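You operate a simulated robot arm through the tools that you are given. There is no shell and no other tool. Be economical: measure what you need, move in short steps, check, and stop when the job is done.

The job below is to be done with a simulated two-armed robot. You get a single attempt, and the scene is never put back.

## Task
Hold the green tub on the top of the trestle table steady with one hand and put the white head that says "24 V" from the top of the trestle table in it with the other.

The check looks at the end state, three seconds after you hand in, the way a careful person would. Anything else that was tipped, shoved, dropped, spilled or broken makes it a failure.

## Robot
Two 6-joint arms with two-finger grippers on one trunk, on a base that drives. Base frame: it is fixed to the floor where the robot stands at the start and does not move with it; the origin is under the middle of the robot, x ahead of it, y to its left, z up; the surface under the hand at the start is at about z = 760. Lengths are in mm, angles in degrees, forces in N, time in s.
The left shoulder is at the start at [30, 178, 963], the right one opposite. With the tool pointing down near the work surface each hand reaches from about 480 to 820 mm from the robot's upright axis, wherever it stands, measured 20 degrees to its own side. Payload 2.54 kg a hand.
The TCP of each hand is the grasp point between the finger pads, 30 mm short of the fingertips. In the tool frame z runs along the fingers and y along their closing line. The gripper opens to 116 mm. The gripper's body begins 95 mm behind the TCP.
Orientation is that of the tool frame in the base frame, as a unit quaternion [x, y, z, w]. With the fingers straight down and closing along the base's y, the tool's x points along the base's -x, its y along +y and its z along -z.

## Interface
- The arms move only by the tool drive_tool. It takes "left_series", "right_series" or both (then of equal length, played together; a hand with none holds still); each is a list of rows, each an object of numbers (a shift or turn left out is 0, a gripper value left out holds the last): "dx", "dy", "dz": the shift along the tool's x, y, z in mm; "ax", "ay", "az": the turn, a rotation vector about the tool's x, y, z in degrees; "claw": the finger opening in mm, from 0 to 116. In form: [{"dx": .., "dy": .., "dz": .., "ax": .., "ay": .., "az": .., "claw": ..}, ...]. A call has 1 to 10 rows; each row shifts and turns the commanded pose from where the row before left it, along the tool's axes as they then stand. A row lasts 0.2 s, in which the tool goes at most 50 mm and 8.6 degrees; a call with a longer step from one row to the next is refused whole, and so is a gripper value outside its range. Where a pose cannot be reached the arm comes as near as it can. A force on the tool above 40 N (or 10 N above the force at the start of the call, whichever is more), or a blocked arm, ends the call early, and 0.2 s more pass. Each finger travels about 153 mm/s and halts on what it meets, pressing with about 32 N; the grip force reading is that of the motor and also rises with nothing between the fingers. The clock runs only during rows and for 0.2 s after the last one: add rows that do not move to give the fingers time. The reply holds the time, the measured pose of the TCP, the force on the tool along the base axes, the opening and the grip force, in the units named above and with some noise, with the torque about the TCP (base axes, N m) and any sound that the robot's microphone picked up.
- Cameras (640 x 400 px; columns grow to the right, rows downward): "scene" is now at [39, 0.2, 1673.1]; the picture's right is [0.01, -1.00, 0.00], its down [-0.85, -0.01, -0.53] and it looks along [0.53, 0.00, -0.85] (base axes); focal length 283 px, centre (320, 200). "left" rides on the left gripper at [69, 15, -122] in its tool frame; the picture's right is [-0.21, 0.98, 0.00], its down [-0.83, -0.18, -0.53] and it looks along [-0.52, -0.11, 0.85] (tool axes); focal length 251 px, centre (320, 200). "right" rides on the right gripper at [69, -15, -122] in its tool frame; the picture's right is [0.21, 0.98, 0.00], its down [-0.83, 0.18, -0.53] and it looks along [-0.52, 0.11, 0.85] (tool axes); focal length 251 px, centre (320, 200). There is no depth. A picture from a camera that has moved, and an enlarged one, comes with that camera's place and axes in the base frame and with its lens.
- grab_frame(camera): a new picture of that camera. It takes no simulated time.
- slide_trunk(by): slides the trunk up (or, below 0, down) by that many mm; the arms and the scene camera ride with it, the base frame stays. It gives what a move gives, with no picture.
- drive_base(legs): drives the robot by 1 to 6 legs, each [ahead, left, turn to the left] in mm, mm and degrees, along the robot's own axes; the way and the turn of a leg run together, so that a leg with both is an arc; at most 1500 mm and 180 degrees a leg. The arms and the cameras ride along, it lands a little off, and it stops where it bumps. It gives what a move gives.
- head_to(pan, tilt): turns the head with the scene camera to pan (to the left, within 143 degrees either way) and tilt (down, from -29 to 69), counted from straight ahead of the robot. It gives what a move gives.
- enlarge(camera, box): a new picture of the part [left, top, right, bottom] of that camera's present view, enlarged. It takes no simulated time.
- sign_off(): hands the job in; it is judged then, once.

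Go step by step. Nothing tells you exact positions but the pictures and the camera data: compare them with the known pose of the tool, close in by small moves and look again before you grip or let go. The budget is 120 turns and 100 pictures, counting those below and the enlarged ones. Unless the task says otherwise, let go and move clear before handing in, and close with one line.

The tools are called as a command line: name --argument value ..., lists and objects as JSON in quotes. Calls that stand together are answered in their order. drive_tool: Moves the arms, as the interface text tells. Its arguments: {"type":"object","properties":{"left_series":{"type":"array","items":{"type":"object","properties":{"dx":{"type":"number"},"dy":{"type":"number"},"dz":{"type":"number"},"ax":{"type":"number"},"ay":{"type":"number"},"az":{"type":"number"},"claw":{"type":"number"}}}},"right_series":{"type":"array","items":{"type":"object","properties":{"dx":{"type":"number"},"dy":{"type":"number"},"dz":{"type":"number"},"ax":{"type":"number"},"ay":{"type":"number"},"az":{"type":"number"},"claw":{"type":"number"}}}}},"required":[]} The other tools are called the same way: slide_trunk (by) slides the trunk up or down; drive_base (legs) drives the base; head_to (pan, tilt) turns the head that bears the scene camera; grab_frame (camera) takes a picture; enlarge (camera, box) takes an enlarged picture of a part of a camera's view; sign_off () hands the job in.

At the start:

```text
t: 0.0
left_tcp_pos: [508.6, 212.4, 1131.7]
left_orientation: [0.0, 1.0, 0.0, 0.0]
left_contact_force: [0.0, 0.2, 0.1]
left_ft_torque: [0.0, 0.02, 0.0]
left_opening: 116.2
left_grip_force: 0.2
right_tcp_pos: [403.7, -223.9, 1177.0]
right_orientation: [0.0, 1.0, 0.0, 0.0]
right_contact_force: [0.3, -0.2, -0.1]
right_ft_torque: [-0.07, 0.02, -0.01]
right_opening: 115.9
right_grip_force: 0.2
trunk travel left (down, up): [-175.0, 365.0]
robot x, y, heading: [0.0, 4.2, 0.3]
head pan, tilt: [0.4, 58.2]
```

scene: 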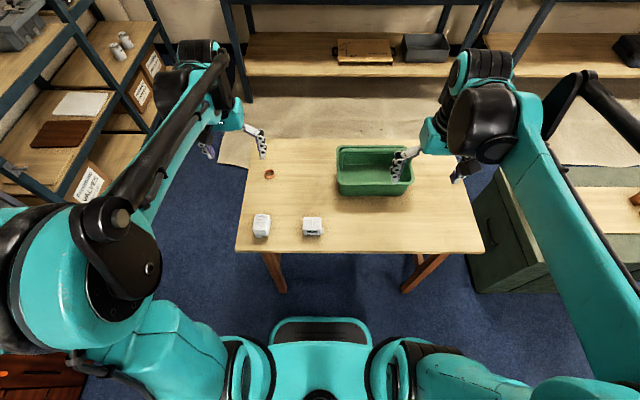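
right: 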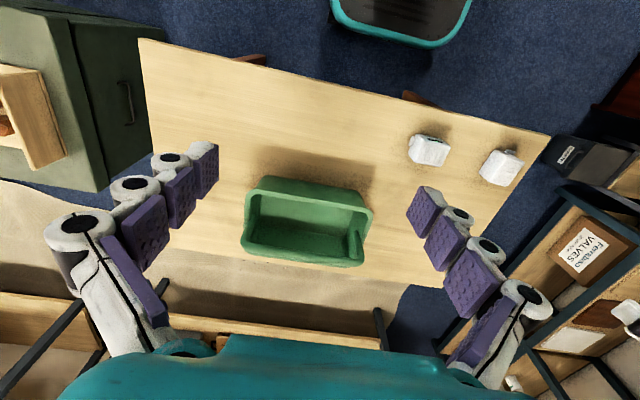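
left: 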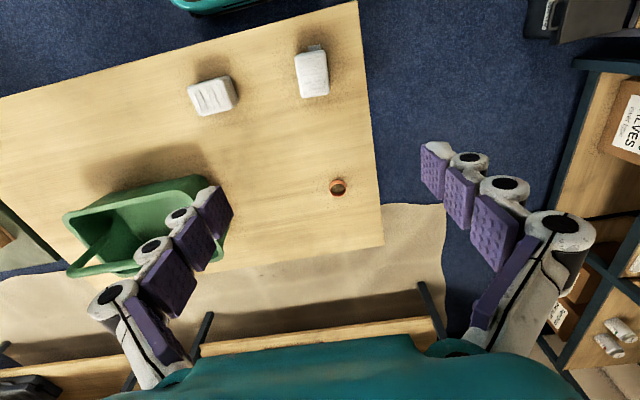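

I see a trestle table with a green tub, two white heads and a copper ring. I'll enlarge the views to read the labels on the heads.

enlarge --camera "scene" --box '[230, 200, 350, 250]'

enlarge --camera "left" --box '[170, 30, 350, 142]'

enlarge --camera "right" --box '[390, 115, 550, 215]'

```text
5.33 times, centred on (290, 225) of scene
camera zoom: at [39.0, 0.2, 1673.1], right [0.01, -1.0, 0.0], down [-0.85, -0.01, -0.53], along [0.53, 0.0, -0.85], focal length 1510 px, centre (480, 67)
```

zoom: 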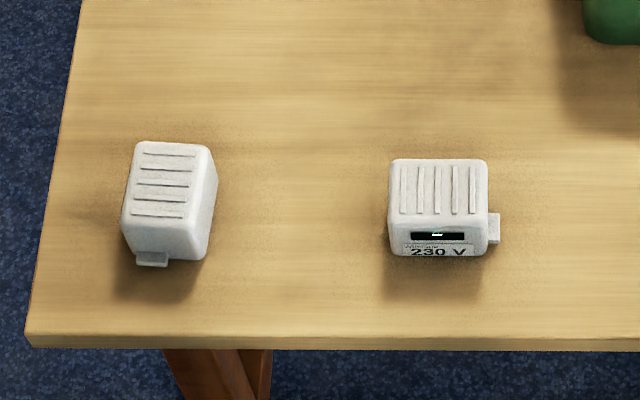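

```text
3.56 times, centred on (260, 86) of left
camera zoom: at [440.9, 227.1, 1253.4], right [0.21, 0.98, 0.0], down [0.83, -0.18, 0.53], along [0.52, -0.11, -0.85], focal length 894 px, centre (533, 605)
```

zoom: 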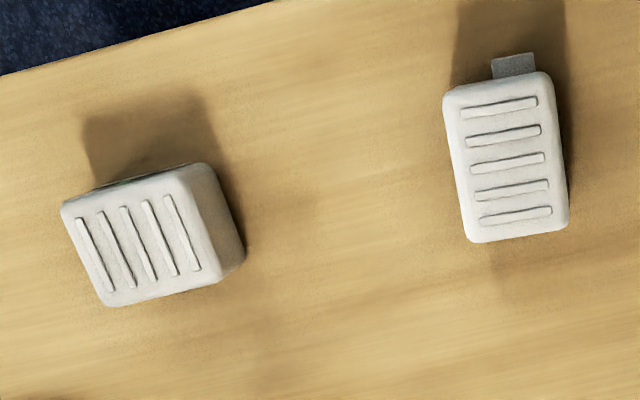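

```text
4.00 times, centred on (470, 165) of right
camera zoom: at [336.2, -239.2, 1298.6], right [-0.21, 0.98, 0.0], down [0.83, 0.18, 0.53], along [0.52, 0.11, -0.85], focal length 1006 px, centre (-280, 340)
```

zoom: 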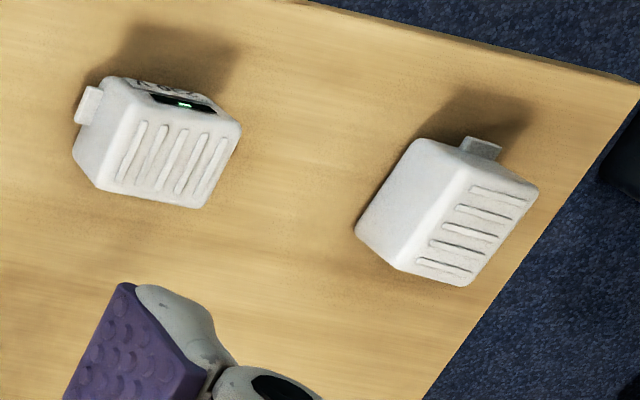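

The nearer-right head says 230 V. The left one should be 24 V with its label on its +y side, and I want to confirm that. I'll shift the left hand to +y for a look and enlarge the tub from the right camera.

drive_tool --left_series '[{"dy": 40}, {"dy": 40}, {"dy": 40, "az": 0}, {"dy": 40, "ax": 8}, {"dy": 30, "ax": 8}, {"dy": 30, "ax": 8}, {"ax": 8}]'

grab_frame --camera "left"

enlarge --camera "right" --box '[220, 150, 400, 290]'

grab_frame --camera "scene"

```text
t: 1.6
left_tcp_pos: [508.6, 432.9, 1119.9]
left_orientation: [0.0, 0.961, -0.276, 0.001]
left_contact_force: [-0.8, -0.1, -0.5]
left_ft_torque: [0.04, 0.02, -0.05]
left_opening: 116.0
left_grip_force: 0.0
right_tcp_pos: [404.4, -223.9, 1177.3]
right_orientation: [0.0, 1.0, 0.001, 0.001]
right_contact_force: [-0.1, -0.1, -0.4]
right_ft_torque: [0.02, -0.02, 0.0]
right_opening: 116.2
right_grip_force: 0.1
trunk travel left (down, up): [-175.0, 365.0]
robot x, y, heading: [-0.9, -3.1, -0.1]
head pan, tilt: [0.4, 58.2]
```

```text
93 pictures are left
camera left: at [440.7, 508.9, 1214.7], right [0.22, 0.83, -0.52], down [0.83, 0.13, 0.55], along [0.52, -0.55, -0.65], focal length 251 px, centre (320, 200)
```

left: 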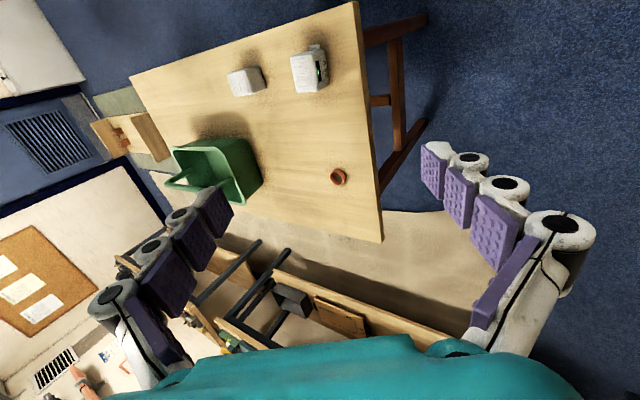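

```text
2.86 times, centred on (310, 220) of right
camera zoom: at [336.4, -239.0, 1298.5], right [-0.21, 0.98, 0.0], down [0.83, 0.18, 0.53], along [0.52, 0.11, -0.85], focal length 718 px, centre (349, 143)
```

zoom: 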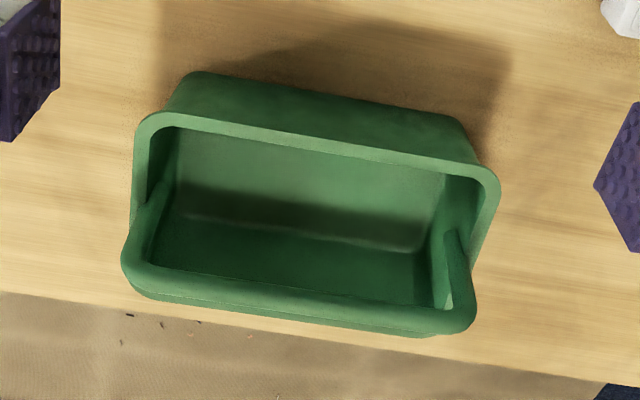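

```text
91 pictures are left
camera scene: at [39.3, 0.5, 1673.1], right [0.01, -1.0, 0.0], down [-0.85, -0.01, -0.53], along [0.53, 0.0, -0.85], focal length 283 px, centre (320, 200)
```

scene: 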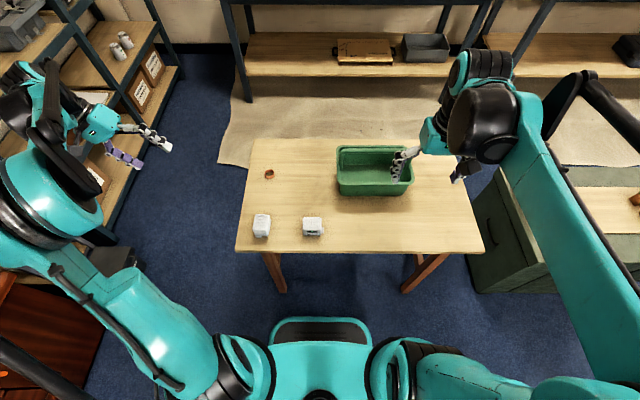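

enlarge --camera "left" --box '[280, 35, 340, 100]'

enlarge --camera "left" --box '[150, 120, 280, 220]'

enlarge --camera "scene" --box '[230, 130, 430, 250]'

```text
6.15 times, centred on (310, 68) of left
camera zoom: at [440.7, 508.9, 1214.7], right [0.22, 0.83, -0.52], down [0.83, 0.13, 0.55], along [0.52, -0.55, -0.65], focal length 1547 px, centre (382, 1015)
```

zoom: 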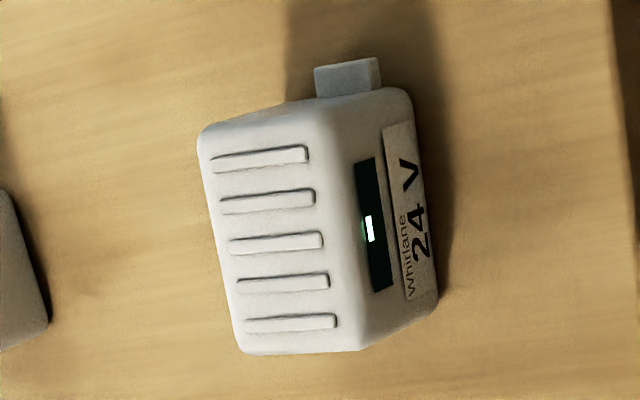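

```text
4.00 times, centred on (215, 170) of left
camera zoom: at [440.7, 508.9, 1214.7], right [0.22, 0.83, -0.52], down [0.83, 0.13, 0.55], along [0.52, -0.55, -0.65], focal length 1006 px, centre (740, 320)
```

zoom: 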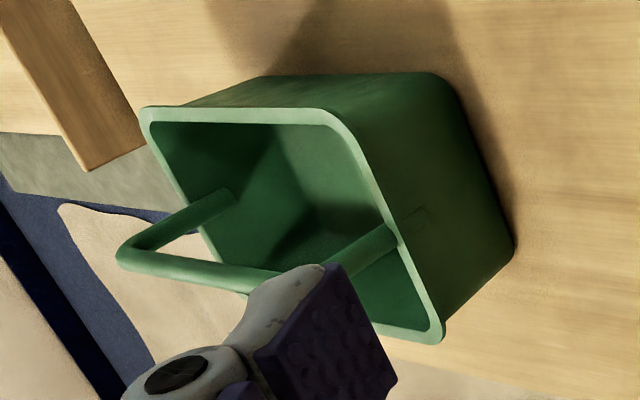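

```text
3.20 times, centred on (330, 190) of scene
camera zoom: at [39.3, 0.5, 1673.1], right [0.01, -1.0, 0.0], down [-0.85, -0.01, -0.53], along [0.53, 0.0, -0.85], focal length 906 px, centre (288, 232)
```

zoom: 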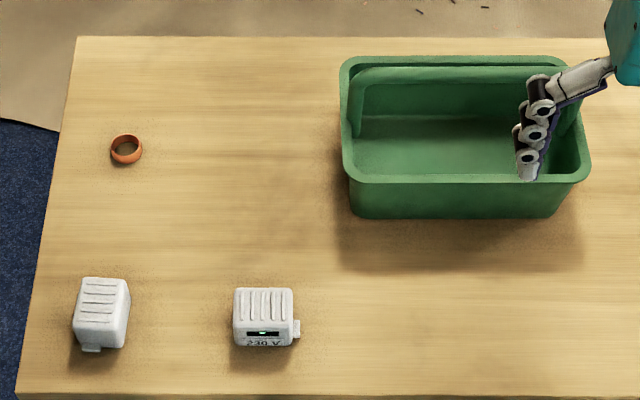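

The left head is confirmed as 24 V. The tub spans about x 620–800, y −334 to −64, with its rim near z 843 and an upright bail handle near x 700. Next I'll move the left hand above the head and the right hand above the tub's right end wall.

drive_tool --left_series '[{"ax": -8}, {"ax": -8}, {"ax": -8}, {"ax": -8}, {"dx": 4, "dy": -38, "dz": 28}, {"dx": 4, "dy": -38, "dz": 28}, {"dx": 4, "dy": -38, "dz": 28}, {"dx": 4, "dy": -38, "dz": 28}, {"dx": 4, "dy": -38, "dz": 28}, {"dx": 4, "dy": -38, "dz": 28}]' --right_series '[{"dx": -25, "dy": -11, "dz": 18}, {"dx": -25, "dy": -11, "dz": 18}, {"dx": -25, "dy": -11, "dz": 18}, {"dx": -25, "dy": -11, "dz": 18}, {"dx": -25, "dy": -11, "dz": 18}, {"dx": -25, "dy": -11, "dz": 18}, {"dx": -25, "dy": -11, "dz": 18}, {"dx": -25, "dy": -11, "dz": 18}, {"dx": -25, "dy": -11, "dz": 18}, {"dx": -25, "dy": -11, "dz": 15}]'

grab_frame --camera "left"

grab_frame --camera "right"

grab_frame --camera "scene"

```text
t: 3.8
left_tcp_pos: [487.3, 202.2, 949.2]
left_orientation: [0.001, 1.0, 0.0, -0.002]
left_contact_force: [0.3, 0.4, 0.0]
left_ft_torque: [0.01, -0.01, 0.01]
left_opening: 115.7
left_grip_force: 0.2
right_tcp_pos: [655.8, -336.4, 999.0]
right_orientation: [0.0, 1.0, 0.001, 0.0]
right_contact_force: [0.0, 0.4, 0.2]
right_ft_torque: [-0.01, 0.02, 0.0]
right_opening: 116.0
right_grip_force: 0.0
trunk travel left (down, up): [-175.0, 365.0]
robot x, y, heading: [1.9, -3.8, -0.1]
head pan, tilt: [0.4, 58.2]
```

```text
87 pictures are left
camera left: at [418.3, 216.2, 1071.8], right [0.21, 0.98, 0.0], down [0.83, -0.18, 0.53], along [0.52, -0.11, -0.85], focal length 251 px, centre (320, 200)
```

left: 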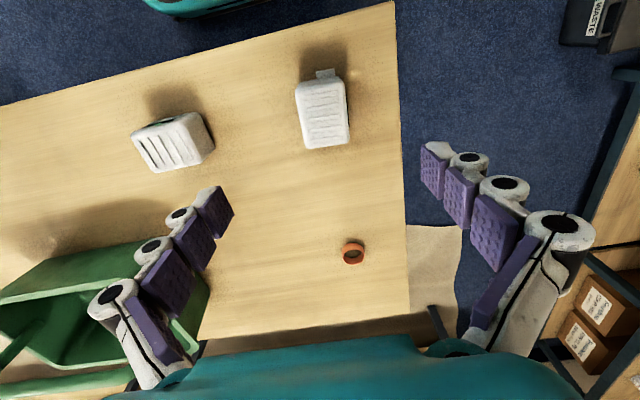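

```text
86 pictures are left
camera right: at [586.8, -351.7, 1120.5], right [-0.21, 0.98, 0.0], down [0.83, 0.18, 0.53], along [0.52, 0.12, -0.85], focal length 251 px, centre (320, 200)
```

right: 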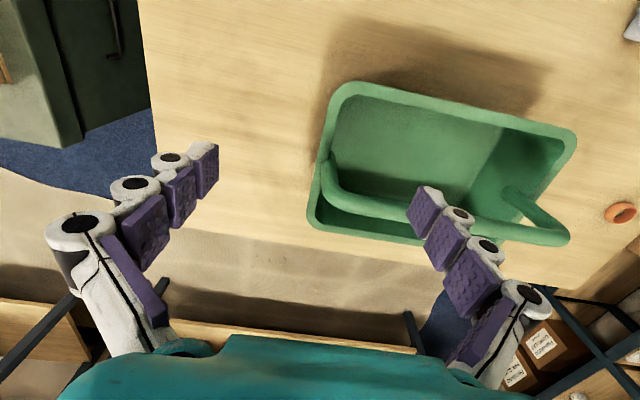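

```text
85 pictures are left
camera scene: at [41.4, -1.6, 1673.0], right [0.01, -1.0, 0.0], down [-0.85, -0.01, -0.53], along [0.53, 0.0, -0.85], focal length 283 px, centre (320, 200)
```

scene: 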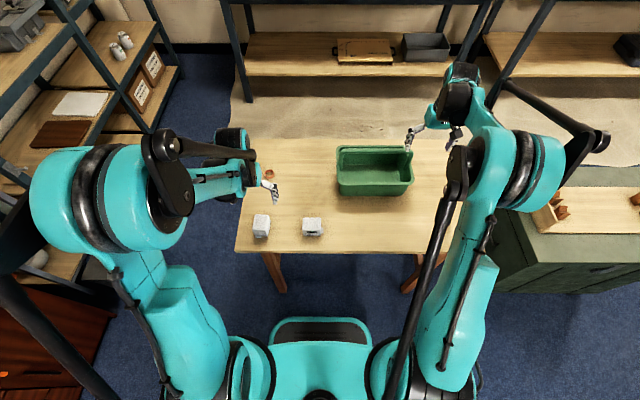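

The tub geometry agrees between views, with the bail bar near x 700, z 920. Now I'll measure the head closely.

enlarge --camera "left" --box '[270, 50, 370, 160]'

enlarge --camera "right" --box '[290, 60, 600, 260]'

enlarge --camera "scene" --box '[230, 130, 430, 250]'

```text
3.64 times, centred on (320, 105) of left
camera zoom: at [418.3, 216.2, 1071.8], right [0.21, 0.98, 0.0], down [0.83, -0.18, 0.53], along [0.52, -0.11, -0.85], focal length 914 px, centre (320, 546)
```

zoom: 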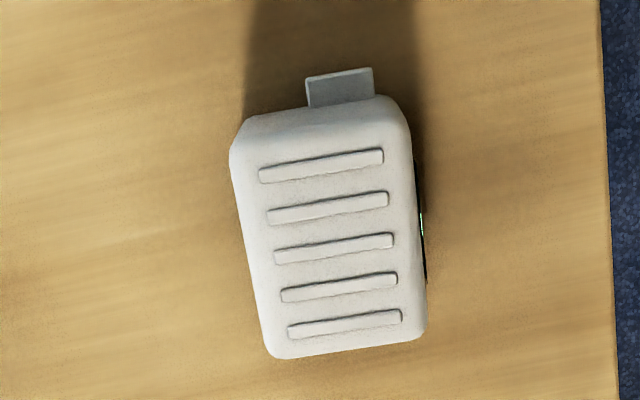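

```text
2.00 times, centred on (445, 160) of right
camera zoom: at [586.8, -351.7, 1120.5], right [-0.21, 0.98, 0.0], down [0.83, 0.18, 0.53], along [0.52, 0.12, -0.85], focal length 503 px, centre (70, 280)
```

zoom: 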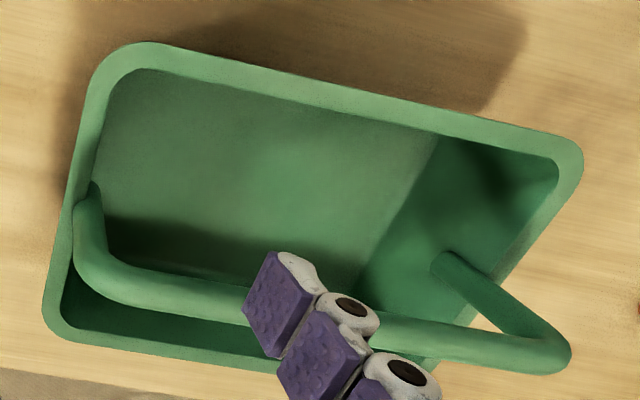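

```text
3.20 times, centred on (330, 190) of scene
camera zoom: at [41.4, -1.6, 1673.0], right [0.01, -1.0, 0.0], down [-0.85, -0.01, -0.53], along [0.53, 0.0, -0.85], focal length 906 px, centre (288, 232)
```

zoom: 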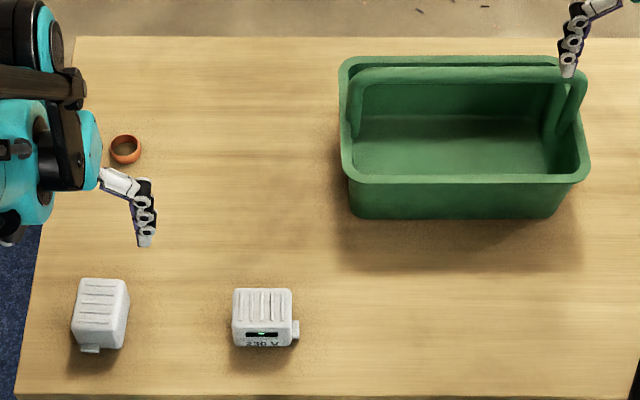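

The head's centre is about (478, 207), turned about −3.6°. I'll close in partway with both hands and look again.

drive_tool --left_series '[{"dx": 9.3, "dy": 5, "az": 3.6}, {"dz": 34}, {"dz": 35}, {}]' --right_series '[{"dy": 11, "claw": 60}, {"dz": 35}, {"dz": 35}, {"dz": 37}]'

grab_frame --camera "left"

grab_frame --camera "right"

enlarge --camera "scene" --box '[230, 130, 430, 250]'

```text
t: 4.8
left_tcp_pos: [476.8, 208.6, 882.2]
left_orientation: [0.031, 1.0, 0.0, 0.001]
left_contact_force: [0.0, -0.2, -0.6]
left_ft_torque: [0.02, -0.03, 0.02]
left_opening: 116.1
left_grip_force: 0.0
right_tcp_pos: [654.9, -323.7, 891.9]
right_orientation: [0.0, 1.0, 0.0, 0.0]
right_contact_force: [0.0, -0.2, -0.7]
right_ft_torque: [0.02, 0.03, 0.03]
right_opening: 60.0
right_grip_force: 0.0
trunk travel left (down, up): [-175.0, 365.0]
robot x, y, heading: [-1.5, 4.7, 0.2]
head pan, tilt: [0.4, 58.2]
```

```text
81 pictures are left
camera left: at [409.9, 226.2, 1004.6], right [0.28, 0.96, 0.0], down [0.81, -0.23, 0.53], along [0.51, -0.15, -0.85], focal length 251 px, centre (320, 200)
```

left: 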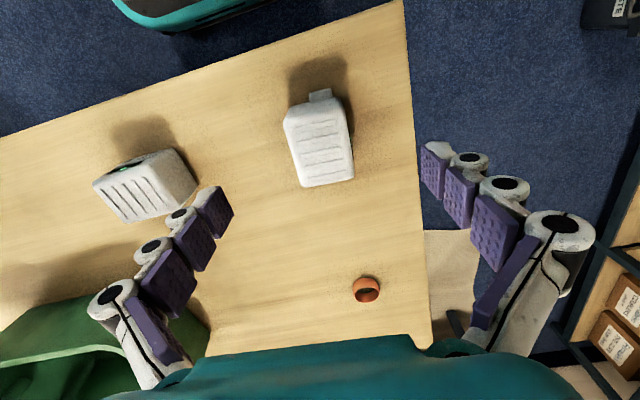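

```text
80 pictures are left
camera right: at [587.2, -339.2, 1012.9], right [-0.21, 0.98, 0.0], down [0.83, 0.18, 0.53], along [0.52, 0.11, -0.85], focal length 251 px, centre (320, 200)
```

right: 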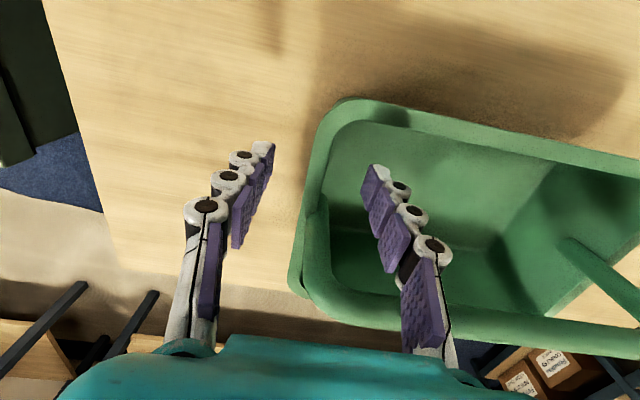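

```text
3.20 times, centred on (330, 190) of scene
camera zoom: at [40.0, -0.4, 1673.1], right [0.01, -1.0, 0.0], down [-0.85, -0.01, -0.53], along [0.53, 0.0, -0.85], focal length 906 px, centre (288, 232)
```

zoom: 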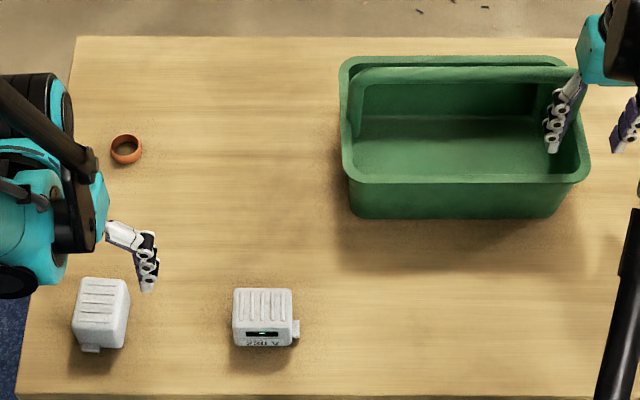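

Both hands are well centred, the left over the head and the right astride the end wall. I'll descend with both.

drive_tool --left_series '[{"dz": 30}, {"dz": 30}, {"dz": 22}, {}]' --right_series '[{"dz": 20}, {"dz": 20}, {"dz": 14}, {}]'

grab_frame --camera "left"

grab_frame --camera "right"

```text
t: 5.8
left_tcp_pos: [475.5, 206.6, 802.0]
left_orientation: [0.032, 0.999, 0.0, 0.0]
left_contact_force: [0.6, 0.2, -0.2]
left_ft_torque: [-0.03, -0.03, -0.02]
left_opening: 116.0
left_grip_force: 0.0
right_tcp_pos: [653.9, -323.7, 839.1]
right_orientation: [0.0, 1.0, 0.0, -0.001]
right_contact_force: [0.6, 0.3, 1.3]
right_ft_torque: [0.0, -0.03, 0.01]
right_opening: 60.2
right_grip_force: 0.1
trunk travel left (down, up): [-175.0, 365.0]
robot x, y, heading: [2.1, 2.4, -0.1]
head pan, tilt: [0.4, 58.2]
```

```text
78 pictures are left
camera left: at [408.2, 225.5, 923.9], right [0.28, 0.96, 0.0], down [0.81, -0.23, 0.53], along [0.51, -0.15, -0.85], focal length 251 px, centre (320, 200)
```

left: 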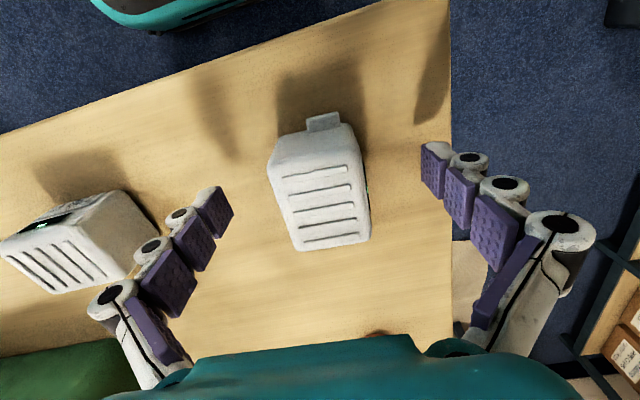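

```text
77 pictures are left
camera right: at [586.2, -338.2, 959.6], right [-0.21, 0.98, 0.0], down [0.83, 0.18, 0.53], along [0.52, 0.11, -0.85], focal length 251 px, centre (320, 200)
```

right: 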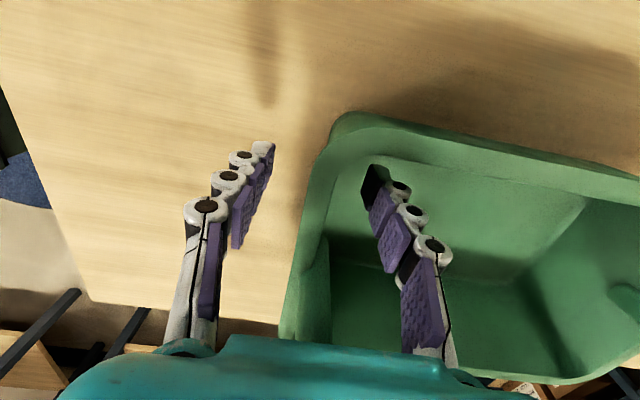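

Both grasps are lined up, so I'll close both hands.

drive_tool --left_series '[{"claw": 90}, {"claw": 65}, {"claw": 20}, {}, {}, {}]' --right_series '[{"claw": 40}, {"claw": 20}, {"claw": 0}, {}, {}, {}]'

grab_frame --camera "left"

grab_frame --camera "right"

```text
t: 7.2
left_tcp_pos: [475.3, 207.9, 802.0]
left_orientation: [0.032, 1.0, 0.0, 0.001]
left_contact_force: [-0.7, -0.7, -0.8]
left_ft_torque: [0.02, 0.05, 0.02]
left_opening: 49.0
left_grip_force: 31.7
right_tcp_pos: [654.6, -321.1, 839.1]
right_orientation: [0.0, 1.0, 0.0, 0.0]
right_contact_force: [-1.6, 2.5, 3.4]
right_ft_torque: [1.31, -0.01, 0.4]
right_opening: 13.3
right_grip_force: 31.8
trunk travel left (down, up): [-175.0, 365.0]
robot x, y, heading: [1.2, 1.0, -0.1]
head pan, tilt: [0.4, 58.2]
```

```text
76 pictures are left
camera left: at [408.5, 225.6, 924.0], right [0.28, 0.96, 0.0], down [0.81, -0.23, 0.53], along [0.51, -0.15, -0.85], focal length 251 px, centre (320, 200)
```

left: 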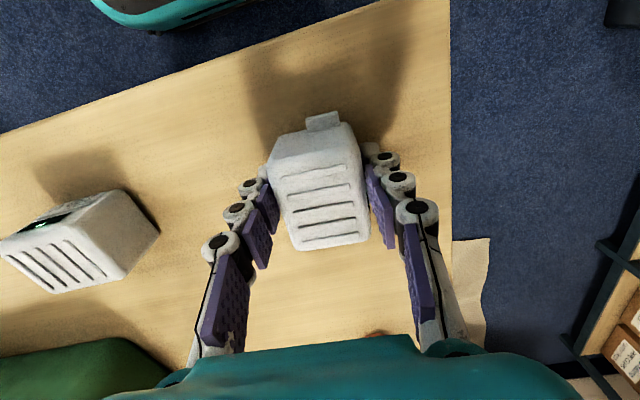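

```text
75 pictures are left
camera right: at [586.4, -338.0, 959.7], right [-0.21, 0.98, 0.0], down [0.83, 0.18, 0.53], along [0.52, 0.11, -0.85], focal length 251 px, centre (320, 200)
```

right: 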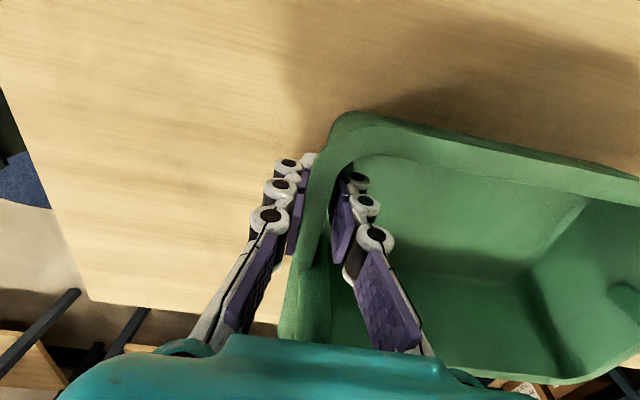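

Both hands grip: the left holds the head at 49 mm opening and the right holds the tub wall. I'll lift the head straight up.

drive_tool --left_series '[{"dz": -10}, {"dz": -20}, {"dz": -20}, {"dz": -25}, {"dz": -25}, {"dz": -25, "az": -2.8}, {"dz": -25, "az": -2.8}, {}]'

grab_frame --camera "left"

```text
t: 9.0
left_tcp_pos: [477.0, 209.2, 949.5]
left_orientation: [-0.017, 1.0, 0.0, 0.001]
left_contact_force: [-0.7, 0.1, -2.0]
left_ft_torque: [-0.02, 0.03, -0.02]
left_opening: 49.0
left_grip_force: 31.4
right_tcp_pos: [655.4, -322.9, 839.6]
right_orientation: [0.0, 1.0, 0.0, 0.0]
right_contact_force: [-1.1, 0.0, 3.9]
right_ft_torque: [1.26, 0.14, 0.37]
right_opening: 13.5
right_grip_force: 32.1
trunk travel left (down, up): [-175.0, 365.0]
robot x, y, heading: [-0.1, 2.0, 0.1]
head pan, tilt: [0.4, 58.2]
```

```text
74 pictures are left
camera left: at [407.9, 220.8, 1071.7], right [0.18, 0.98, 0.0], down [0.83, -0.15, 0.53], along [0.53, -0.1, -0.85], focal length 251 px, centre (320, 200)
```

left: 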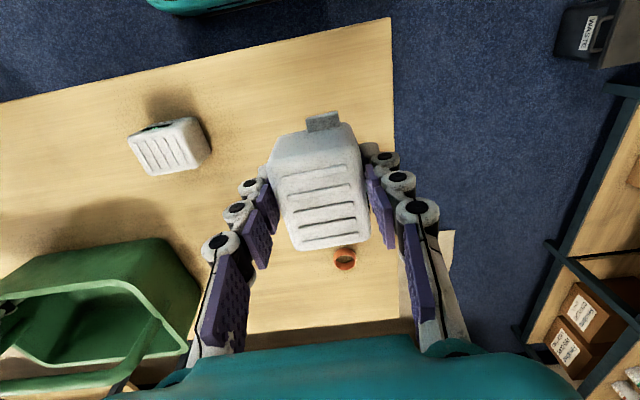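

The head is held level. I'll carry it over the near half of the tub, in front of the bail bar.

drive_tool --left_series '[{"dx": -15, "dy": -35}, {"dx": -15, "dy": -35}, {"dx": -15, "dy": -35}, {"dx": -15, "dy": -35}, {"dx": -15, "dy": -35}, {"dx": -15, "dy": -35}, {"dx": -15, "dy": -35}, {"dx": -15, "dy": -35}, {"dx": -15, "dy": -37}, {"dx": -15, "dy": -37}]'

grab_frame --camera "left"

grab_frame --camera "right"

grab_frame --camera "scene"

```text
t: 11.2
left_tcp_pos: [638.5, -141.4, 950.4]
left_orientation: [-0.017, 1.0, 0.0, 0.0]
left_contact_force: [-0.5, -0.1, -2.9]
left_ft_torque: [-0.01, 0.04, -0.02]
left_opening: 49.2
left_grip_force: 31.9
right_tcp_pos: [654.8, -323.1, 837.3]
right_orientation: [0.0, 1.0, 0.0, 0.0]
right_contact_force: [-0.5, -2.2, 4.6]
right_ft_torque: [1.43, 0.3, 0.29]
right_opening: 13.4
right_grip_force: 32.3
trunk travel left (down, up): [-175.0, 365.0]
robot x, y, heading: [-1.3, -1.1, -0.2]
head pan, tilt: [0.4, 58.2]
```

```text
73 pictures are left
camera left: at [569.2, -130.1, 1072.7], right [0.18, 0.98, 0.0], down [0.83, -0.15, 0.53], along [0.53, -0.1, -0.85], focal length 251 px, centre (320, 200)
```

left: 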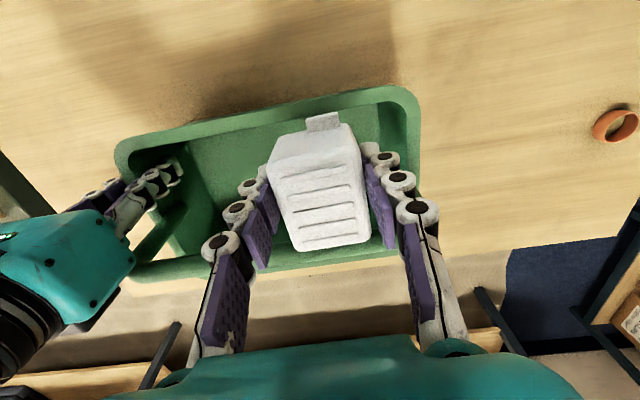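

```text
72 pictures are left
camera right: at [586.4, -338.5, 959.6], right [-0.21, 0.98, 0.0], down [0.83, 0.18, 0.53], along [0.52, 0.12, -0.85], focal length 251 px, centre (320, 200)
```

right: 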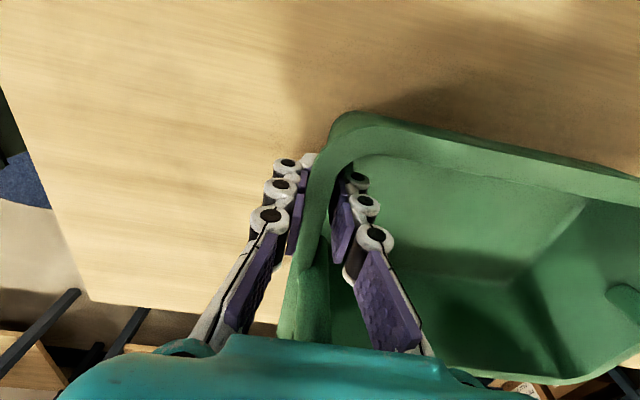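

```text
71 pictures are left
camera scene: at [38.7, -0.7, 1673.1], right [0.01, -1.0, 0.0], down [-0.85, -0.01, -0.53], along [0.53, 0.0, -0.85], focal length 283 px, centre (320, 200)
```

scene: 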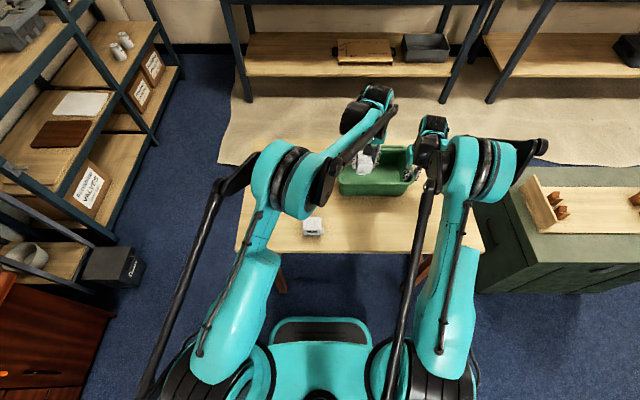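

enlarge --camera "left" --box '[100, 70, 440, 290]'

enlarge --camera "scene" --box '[310, 80, 470, 210]'

```text
1.82 times, centred on (270, 180) of left
camera zoom: at [569.2, -130.1, 1072.7], right [0.18, 0.98, 0.0], down [0.83, -0.15, 0.53], along [0.53, -0.1, -0.85], focal length 457 px, centre (411, 236)
```

zoom: 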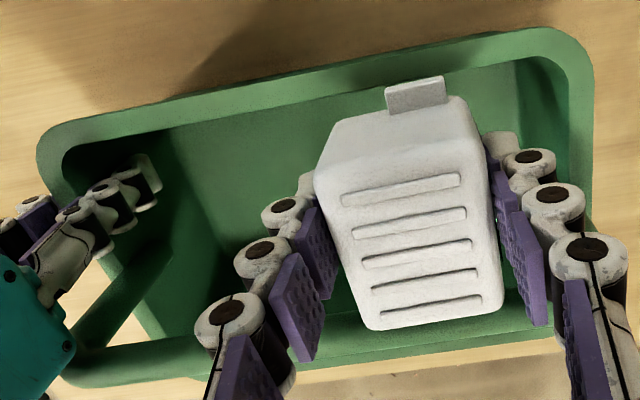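

```text
3.08 times, centred on (390, 145) of scene
camera zoom: at [38.7, -0.7, 1673.1], right [0.01, -1.0, 0.0], down [-0.85, -0.01, -0.53], along [0.53, 0.0, -0.85], focal length 871 px, centre (105, 369)
```

zoom: 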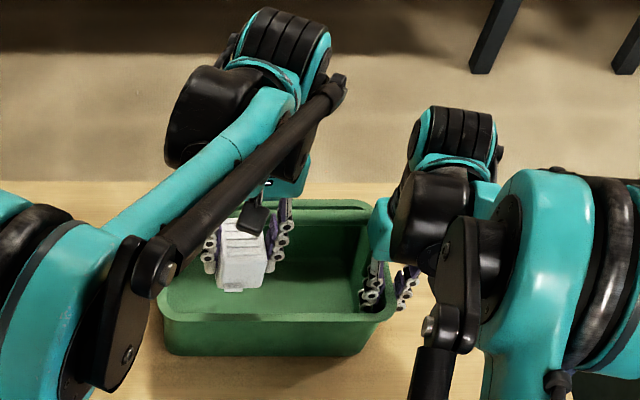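

The head's tab points toward me and the bail bar is ahead near x 705, so I'll thread down in small steps: forward slightly and down, then under the bar.

drive_tool --left_series '[{"dx": -7}, {"dx": -6}, {"dz": 20}, {"dz": 20}, {"dz": 12}, {}]'

enlarge --camera "left" --box '[100, 70, 440, 290]'

enlarge --camera "scene" --box '[310, 80, 470, 210]'

grab_frame --camera "right"

```text
t: 12.6
left_tcp_pos: [652.0, -138.4, 898.0]
left_orientation: [-0.018, 1.0, -0.001, 0.0]
left_contact_force: [1.2, -0.2, -4.0]
left_ft_torque: [0.02, 0.04, -0.04]
left_opening: 49.3
left_grip_force: 32.1
right_tcp_pos: [654.7, -322.5, 838.3]
right_orientation: [0.0, 1.0, 0.0, 0.0]
right_contact_force: [-0.2, 0.1, 3.8]
right_ft_torque: [1.31, -0.5, 0.1]
right_opening: 13.1
right_grip_force: 32.0
trunk travel left (down, up): [-175.0, 365.0]
robot x, y, heading: [-0.1, -0.2, -0.1]
head pan, tilt: [0.4, 58.2]
```

```text
1.82 times, centred on (270, 180) of left
camera zoom: at [583.5, -127.5, 1019.8], right [0.18, 0.98, 0.0], down [0.83, -0.15, 0.53], along [0.53, -0.1, -0.85], focal length 457 px, centre (411, 236)
```

zoom: 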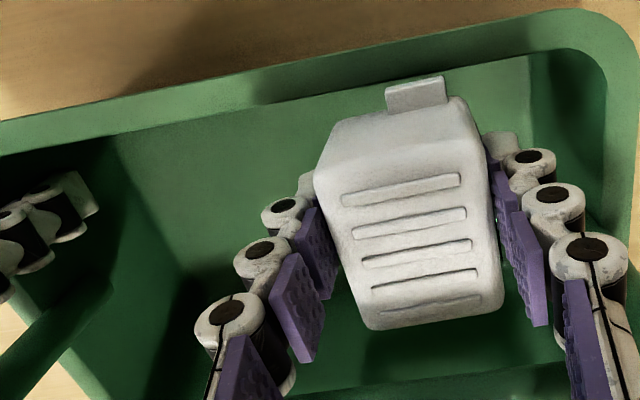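

```text
3.08 times, centred on (390, 145) of scene
camera zoom: at [39.1, 0.0, 1673.1], right [0.01, -1.0, 0.0], down [-0.85, -0.01, -0.53], along [0.53, 0.0, -0.85], focal length 871 px, centre (105, 369)
```

zoom: 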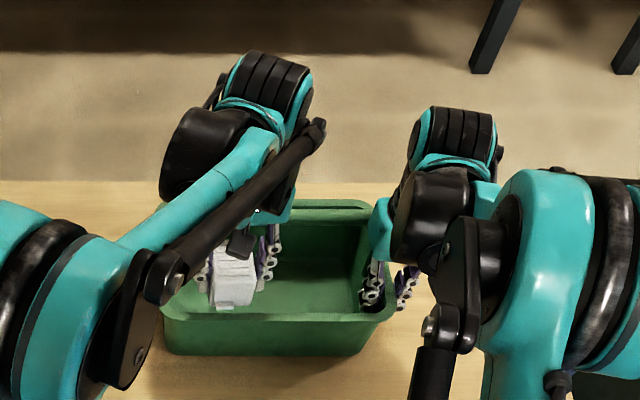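

```text
66 pictures are left
camera right: at [586.6, -338.3, 959.5], right [-0.21, 0.98, 0.0], down [0.83, 0.18, 0.53], along [0.52, 0.11, -0.85], focal length 251 px, centre (320, 200)
```

right: 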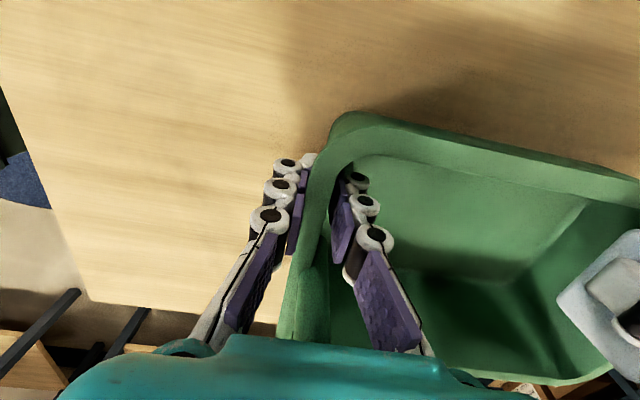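

enlarge --camera "left" --box '[60, 160, 500, 400]'

```text
1.45 times, centred on (280, 280) of left
camera zoom: at [583.5, -127.5, 1019.8], right [0.18, 0.98, 0.0], down [0.83, -0.15, 0.53], along [0.53, -0.1, -0.85], focal length 366 px, centre (378, 84)
```

zoom: 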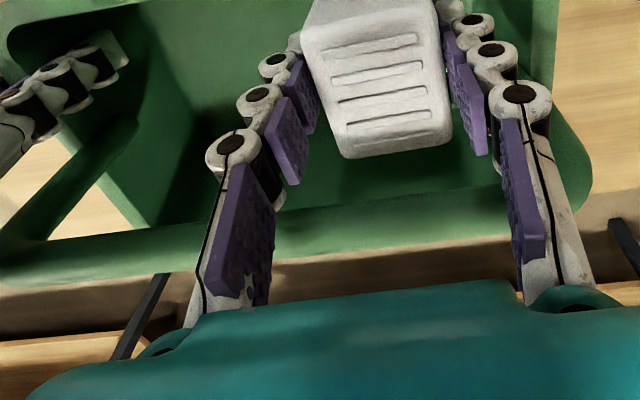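

There's clear space ahead. I'll go forward 9, down 12, forward 11, watching forces.

drive_tool --left_series '[{"dx": -5}, {"dx": -4}, {"dz": 6}, {"dz": 7}, {"dx": -5}, {"dx": -6}, {}]'

grab_frame --camera "left"

enlarge --camera "left" --box '[100, 70, 440, 290]'

```text
t: 14.2
left_tcp_pos: [672.2, -138.1, 884.3]
left_orientation: [-0.017, 1.0, 0.0, 0.0]
left_contact_force: [-1.3, 1.1, -2.9]
left_ft_torque: [-0.02, 0.01, 0.02]
left_opening: 49.0
left_grip_force: 31.8
right_tcp_pos: [654.0, -323.0, 837.6]
right_orientation: [0.0, 1.0, 0.0, 0.0]
right_contact_force: [-0.5, 0.5, 3.6]
right_ft_torque: [1.37, -0.06, 0.09]
right_opening: 13.7
right_grip_force: 31.6
trunk travel left (down, up): [-175.0, 365.0]
robot x, y, heading: [-0.8, -1.7, 0.1]
head pan, tilt: [0.4, 58.2]
```

```text
64 pictures are left
camera left: at [602.3, -127.2, 1006.4], right [0.18, 0.98, 0.0], down [0.83, -0.15, 0.53], along [0.53, -0.1, -0.85], focal length 251 px, centre (320, 200)
```

left: 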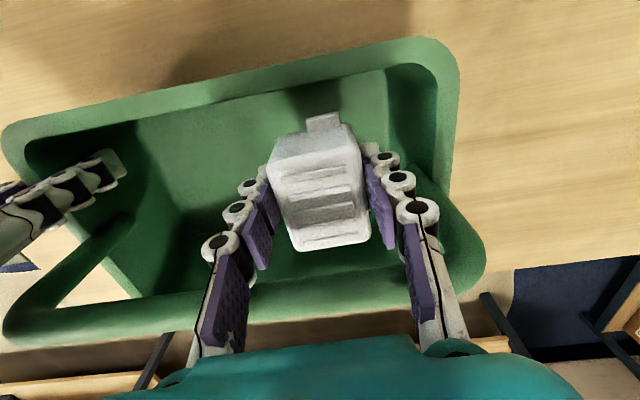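

```text
1.82 times, centred on (270, 180) of left
camera zoom: at [602.3, -127.2, 1006.4], right [0.18, 0.98, 0.0], down [0.83, -0.15, 0.53], along [0.53, -0.1, -0.85], focal length 457 px, centre (411, 236)
```

zoom: 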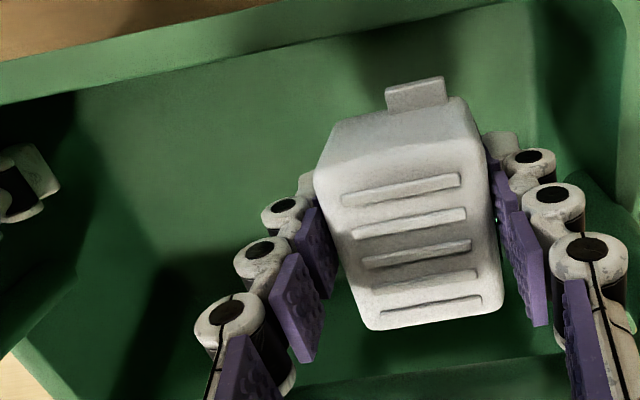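

The head is inside the tub and clear of the near wall and the bar. I'll lower it in gentle steps.

drive_tool --left_series '[{"dz": 8}, {"dz": 8}, {"dz": 8}, {"dz": 8}, {"dz": 8}, {"dz": 5}, {}]'

grab_frame --camera "left"

enlarge --camera "scene" --box '[310, 80, 470, 210]'

grab_frame --camera "right"

```text
t: 15.8
left_tcp_pos: [671.8, -139.0, 838.3]
left_orientation: [-0.017, 1.0, 0.0, 0.0]
left_contact_force: [0.1, 0.3, -3.2]
left_ft_torque: [-0.02, 0.02, -0.03]
left_opening: 49.3
left_grip_force: 31.8
right_tcp_pos: [655.4, -322.5, 838.1]
right_orientation: [0.0, 1.0, 0.0, 0.0]
right_contact_force: [-0.9, 0.4, 3.6]
right_ft_torque: [1.36, 0.13, 0.18]
right_opening: 13.2
right_grip_force: 32.2
trunk travel left (down, up): [-175.0, 365.0]
robot x, y, heading: [2.8, -1.4, 0.1]
head pan, tilt: [0.4, 58.2]
```

```text
62 pictures are left
camera left: at [602.5, -127.6, 961.8], right [0.18, 0.98, 0.0], down [0.83, -0.15, 0.53], along [0.53, -0.1, -0.85], focal length 251 px, centre (320, 200)
```

left: 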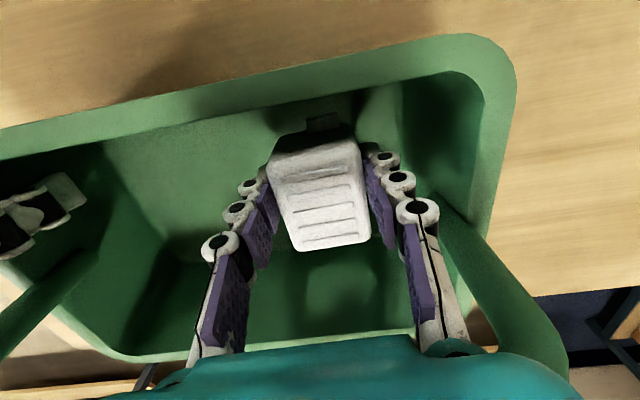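

```text
3.08 times, centred on (390, 145) of scene
camera zoom: at [39.1, 0.0, 1673.1], right [0.01, -1.0, 0.0], down [-0.85, -0.01, -0.53], along [0.53, 0.0, -0.85], focal length 871 px, centre (105, 369)
```

zoom: 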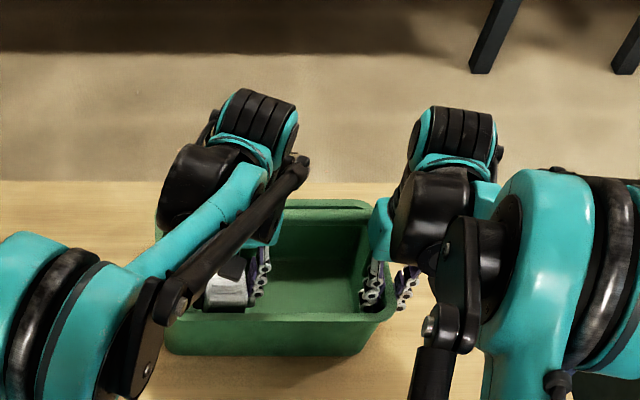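

```text
60 pictures are left
camera right: at [586.5, -338.3, 959.5], right [-0.21, 0.98, 0.0], down [0.83, 0.18, 0.53], along [0.52, 0.11, -0.85], focal length 251 px, centre (320, 200)
```

right: 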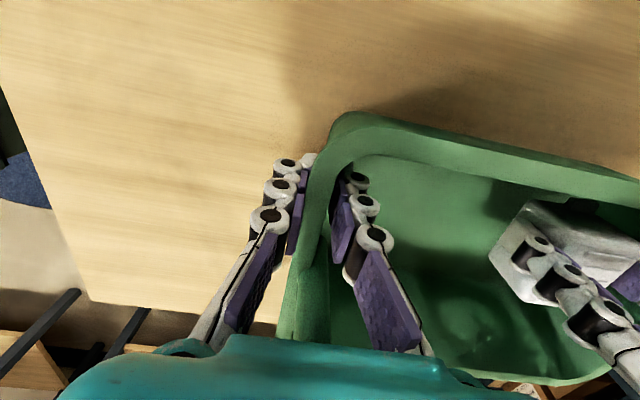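

No contact so far. I'll continue down slowly toward the floor of the tub.

drive_tool --left_series '[{"dz": 4}, {"dz": 4}, {"dz": 4}, {"dz": 4}, {"dz": 4}, {"dz": 3}, {"dz": 2}, {}]'

grab_frame --camera "left"

grab_frame --camera "right"

```text
t: 16.4
left_tcp_pos: [671.1, -139.4, 836.0]
left_orientation: [-0.018, 1.0, -0.001, 0.0]
left_contact_force: [-5.9, -0.9, 15.0]
left_ft_torque: [-0.58, -1.07, -0.23]
left_opening: 49.2
left_grip_force: 31.4
right_tcp_pos: [655.4, -323.7, 839.2]
right_orientation: [0.0, 1.0, 0.0, 0.001]
right_contact_force: [2.5, -2.2, 0.4]
right_ft_torque: [1.38, 0.47, 0.09]
right_opening: 13.5
right_grip_force: 32.5
trunk travel left (down, up): [-175.0, 365.0]
robot x, y, heading: [1.1, -1.4, -0.1]
head pan, tilt: [0.4, 58.2]
stopped in row 2 (left hand): the force on the tool passed its limit at 48 N (the readings are from after the stop); the commanded pose is now the measured one
```

```text
59 pictures are left
camera left: at [601.8, -128.1, 959.0], right [0.18, 0.98, 0.0], down [0.83, -0.15, 0.54], along [0.53, -0.1, -0.84], focal length 251 px, centre (320, 200)
```

left: 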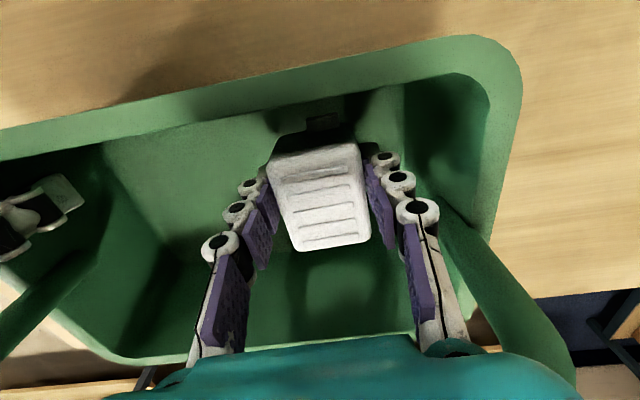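

```text
58 pictures are left
camera right: at [585.5, -338.7, 959.4], right [-0.21, 0.98, 0.0], down [0.82, 0.18, 0.54], along [0.52, 0.11, -0.84], focal length 251 px, centre (320, 200)
```

right: 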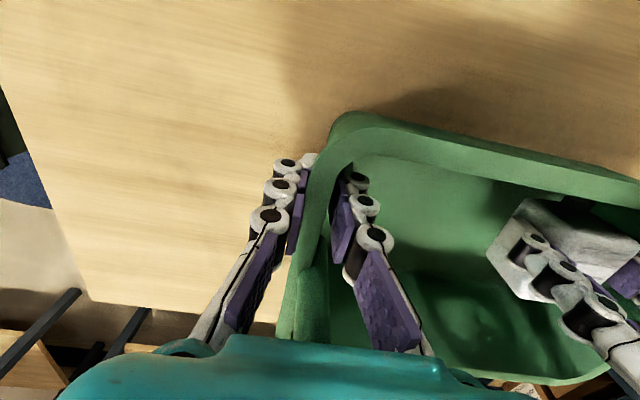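

The stop's torque puts the contact at the bail bar, hit by the gripper body about 30 mm ahead of the TCP. I'll rise a little and tilt the hand back toward me for clearance, then check.

drive_tool --left_series '[{"dz": -4}, {"dz": -4}, {"ay": -4}, {"ay": -4}, {"ay": -4}, {}]'

grab_frame --camera "left"

enlarge --camera "right" --box '[400, 150, 640, 300]'

enlarge --camera "scene" --box '[310, 80, 470, 210]'

```text
t: 17.8
left_tcp_pos: [671.7, -139.9, 844.7]
left_orientation: [-0.018, 0.994, 0.0, 0.106]
left_contact_force: [0.0, -0.1, -3.0]
left_ft_torque: [0.0, 0.02, -0.03]
left_opening: 49.1
left_grip_force: 31.1
right_tcp_pos: [654.8, -323.4, 839.0]
right_orientation: [0.0, 1.0, 0.0, 0.001]
right_contact_force: [-0.7, -5.1, 14.6]
right_ft_torque: [1.28, 0.11, 0.07]
right_opening: 13.5
right_grip_force: 31.8
trunk travel left (down, up): [-175.0, 365.0]
robot x, y, heading: [0.9, 0.3, -0.1]
head pan, tilt: [0.4, 58.2]
```

```text
57 pictures are left
camera left: at [578.3, -128.1, 949.1], right [0.17, 0.98, 0.04], down [0.7, -0.16, 0.7], along [0.69, -0.09, -0.72], focal length 251 px, centre (320, 200)
```

left: 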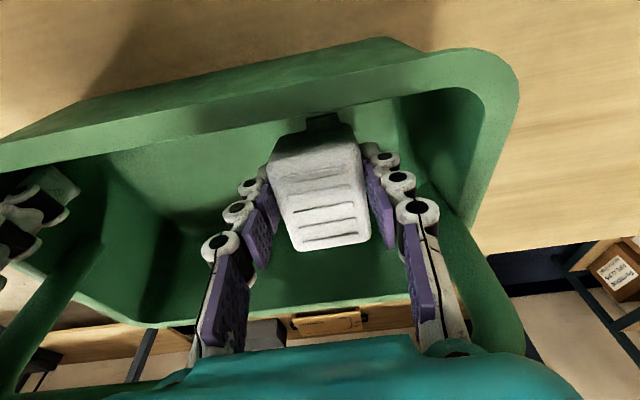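

```text
2.67 times, centred on (520, 225) of right
camera zoom: at [586.0, -338.5, 959.4], right [-0.21, 0.98, 0.0], down [0.83, 0.18, 0.53], along [0.52, 0.11, -0.84], focal length 670 px, centre (-213, 133)
```

zoom: 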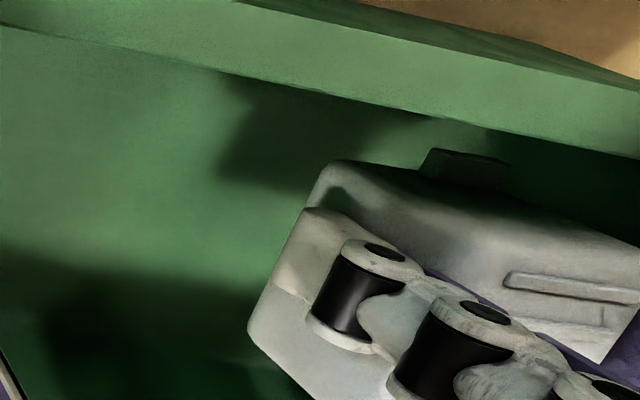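

```text
3.08 times, centred on (390, 145) of scene
camera zoom: at [37.9, 0.0, 1673.2], right [0.01, -1.0, 0.0], down [-0.85, -0.01, -0.53], along [0.53, 0.0, -0.85], focal length 871 px, centre (105, 369)
```

zoom: 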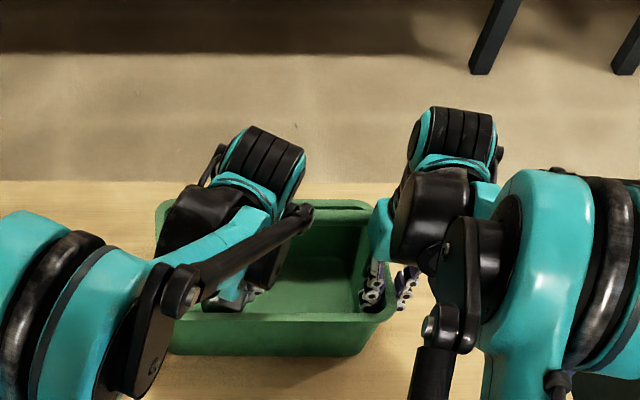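

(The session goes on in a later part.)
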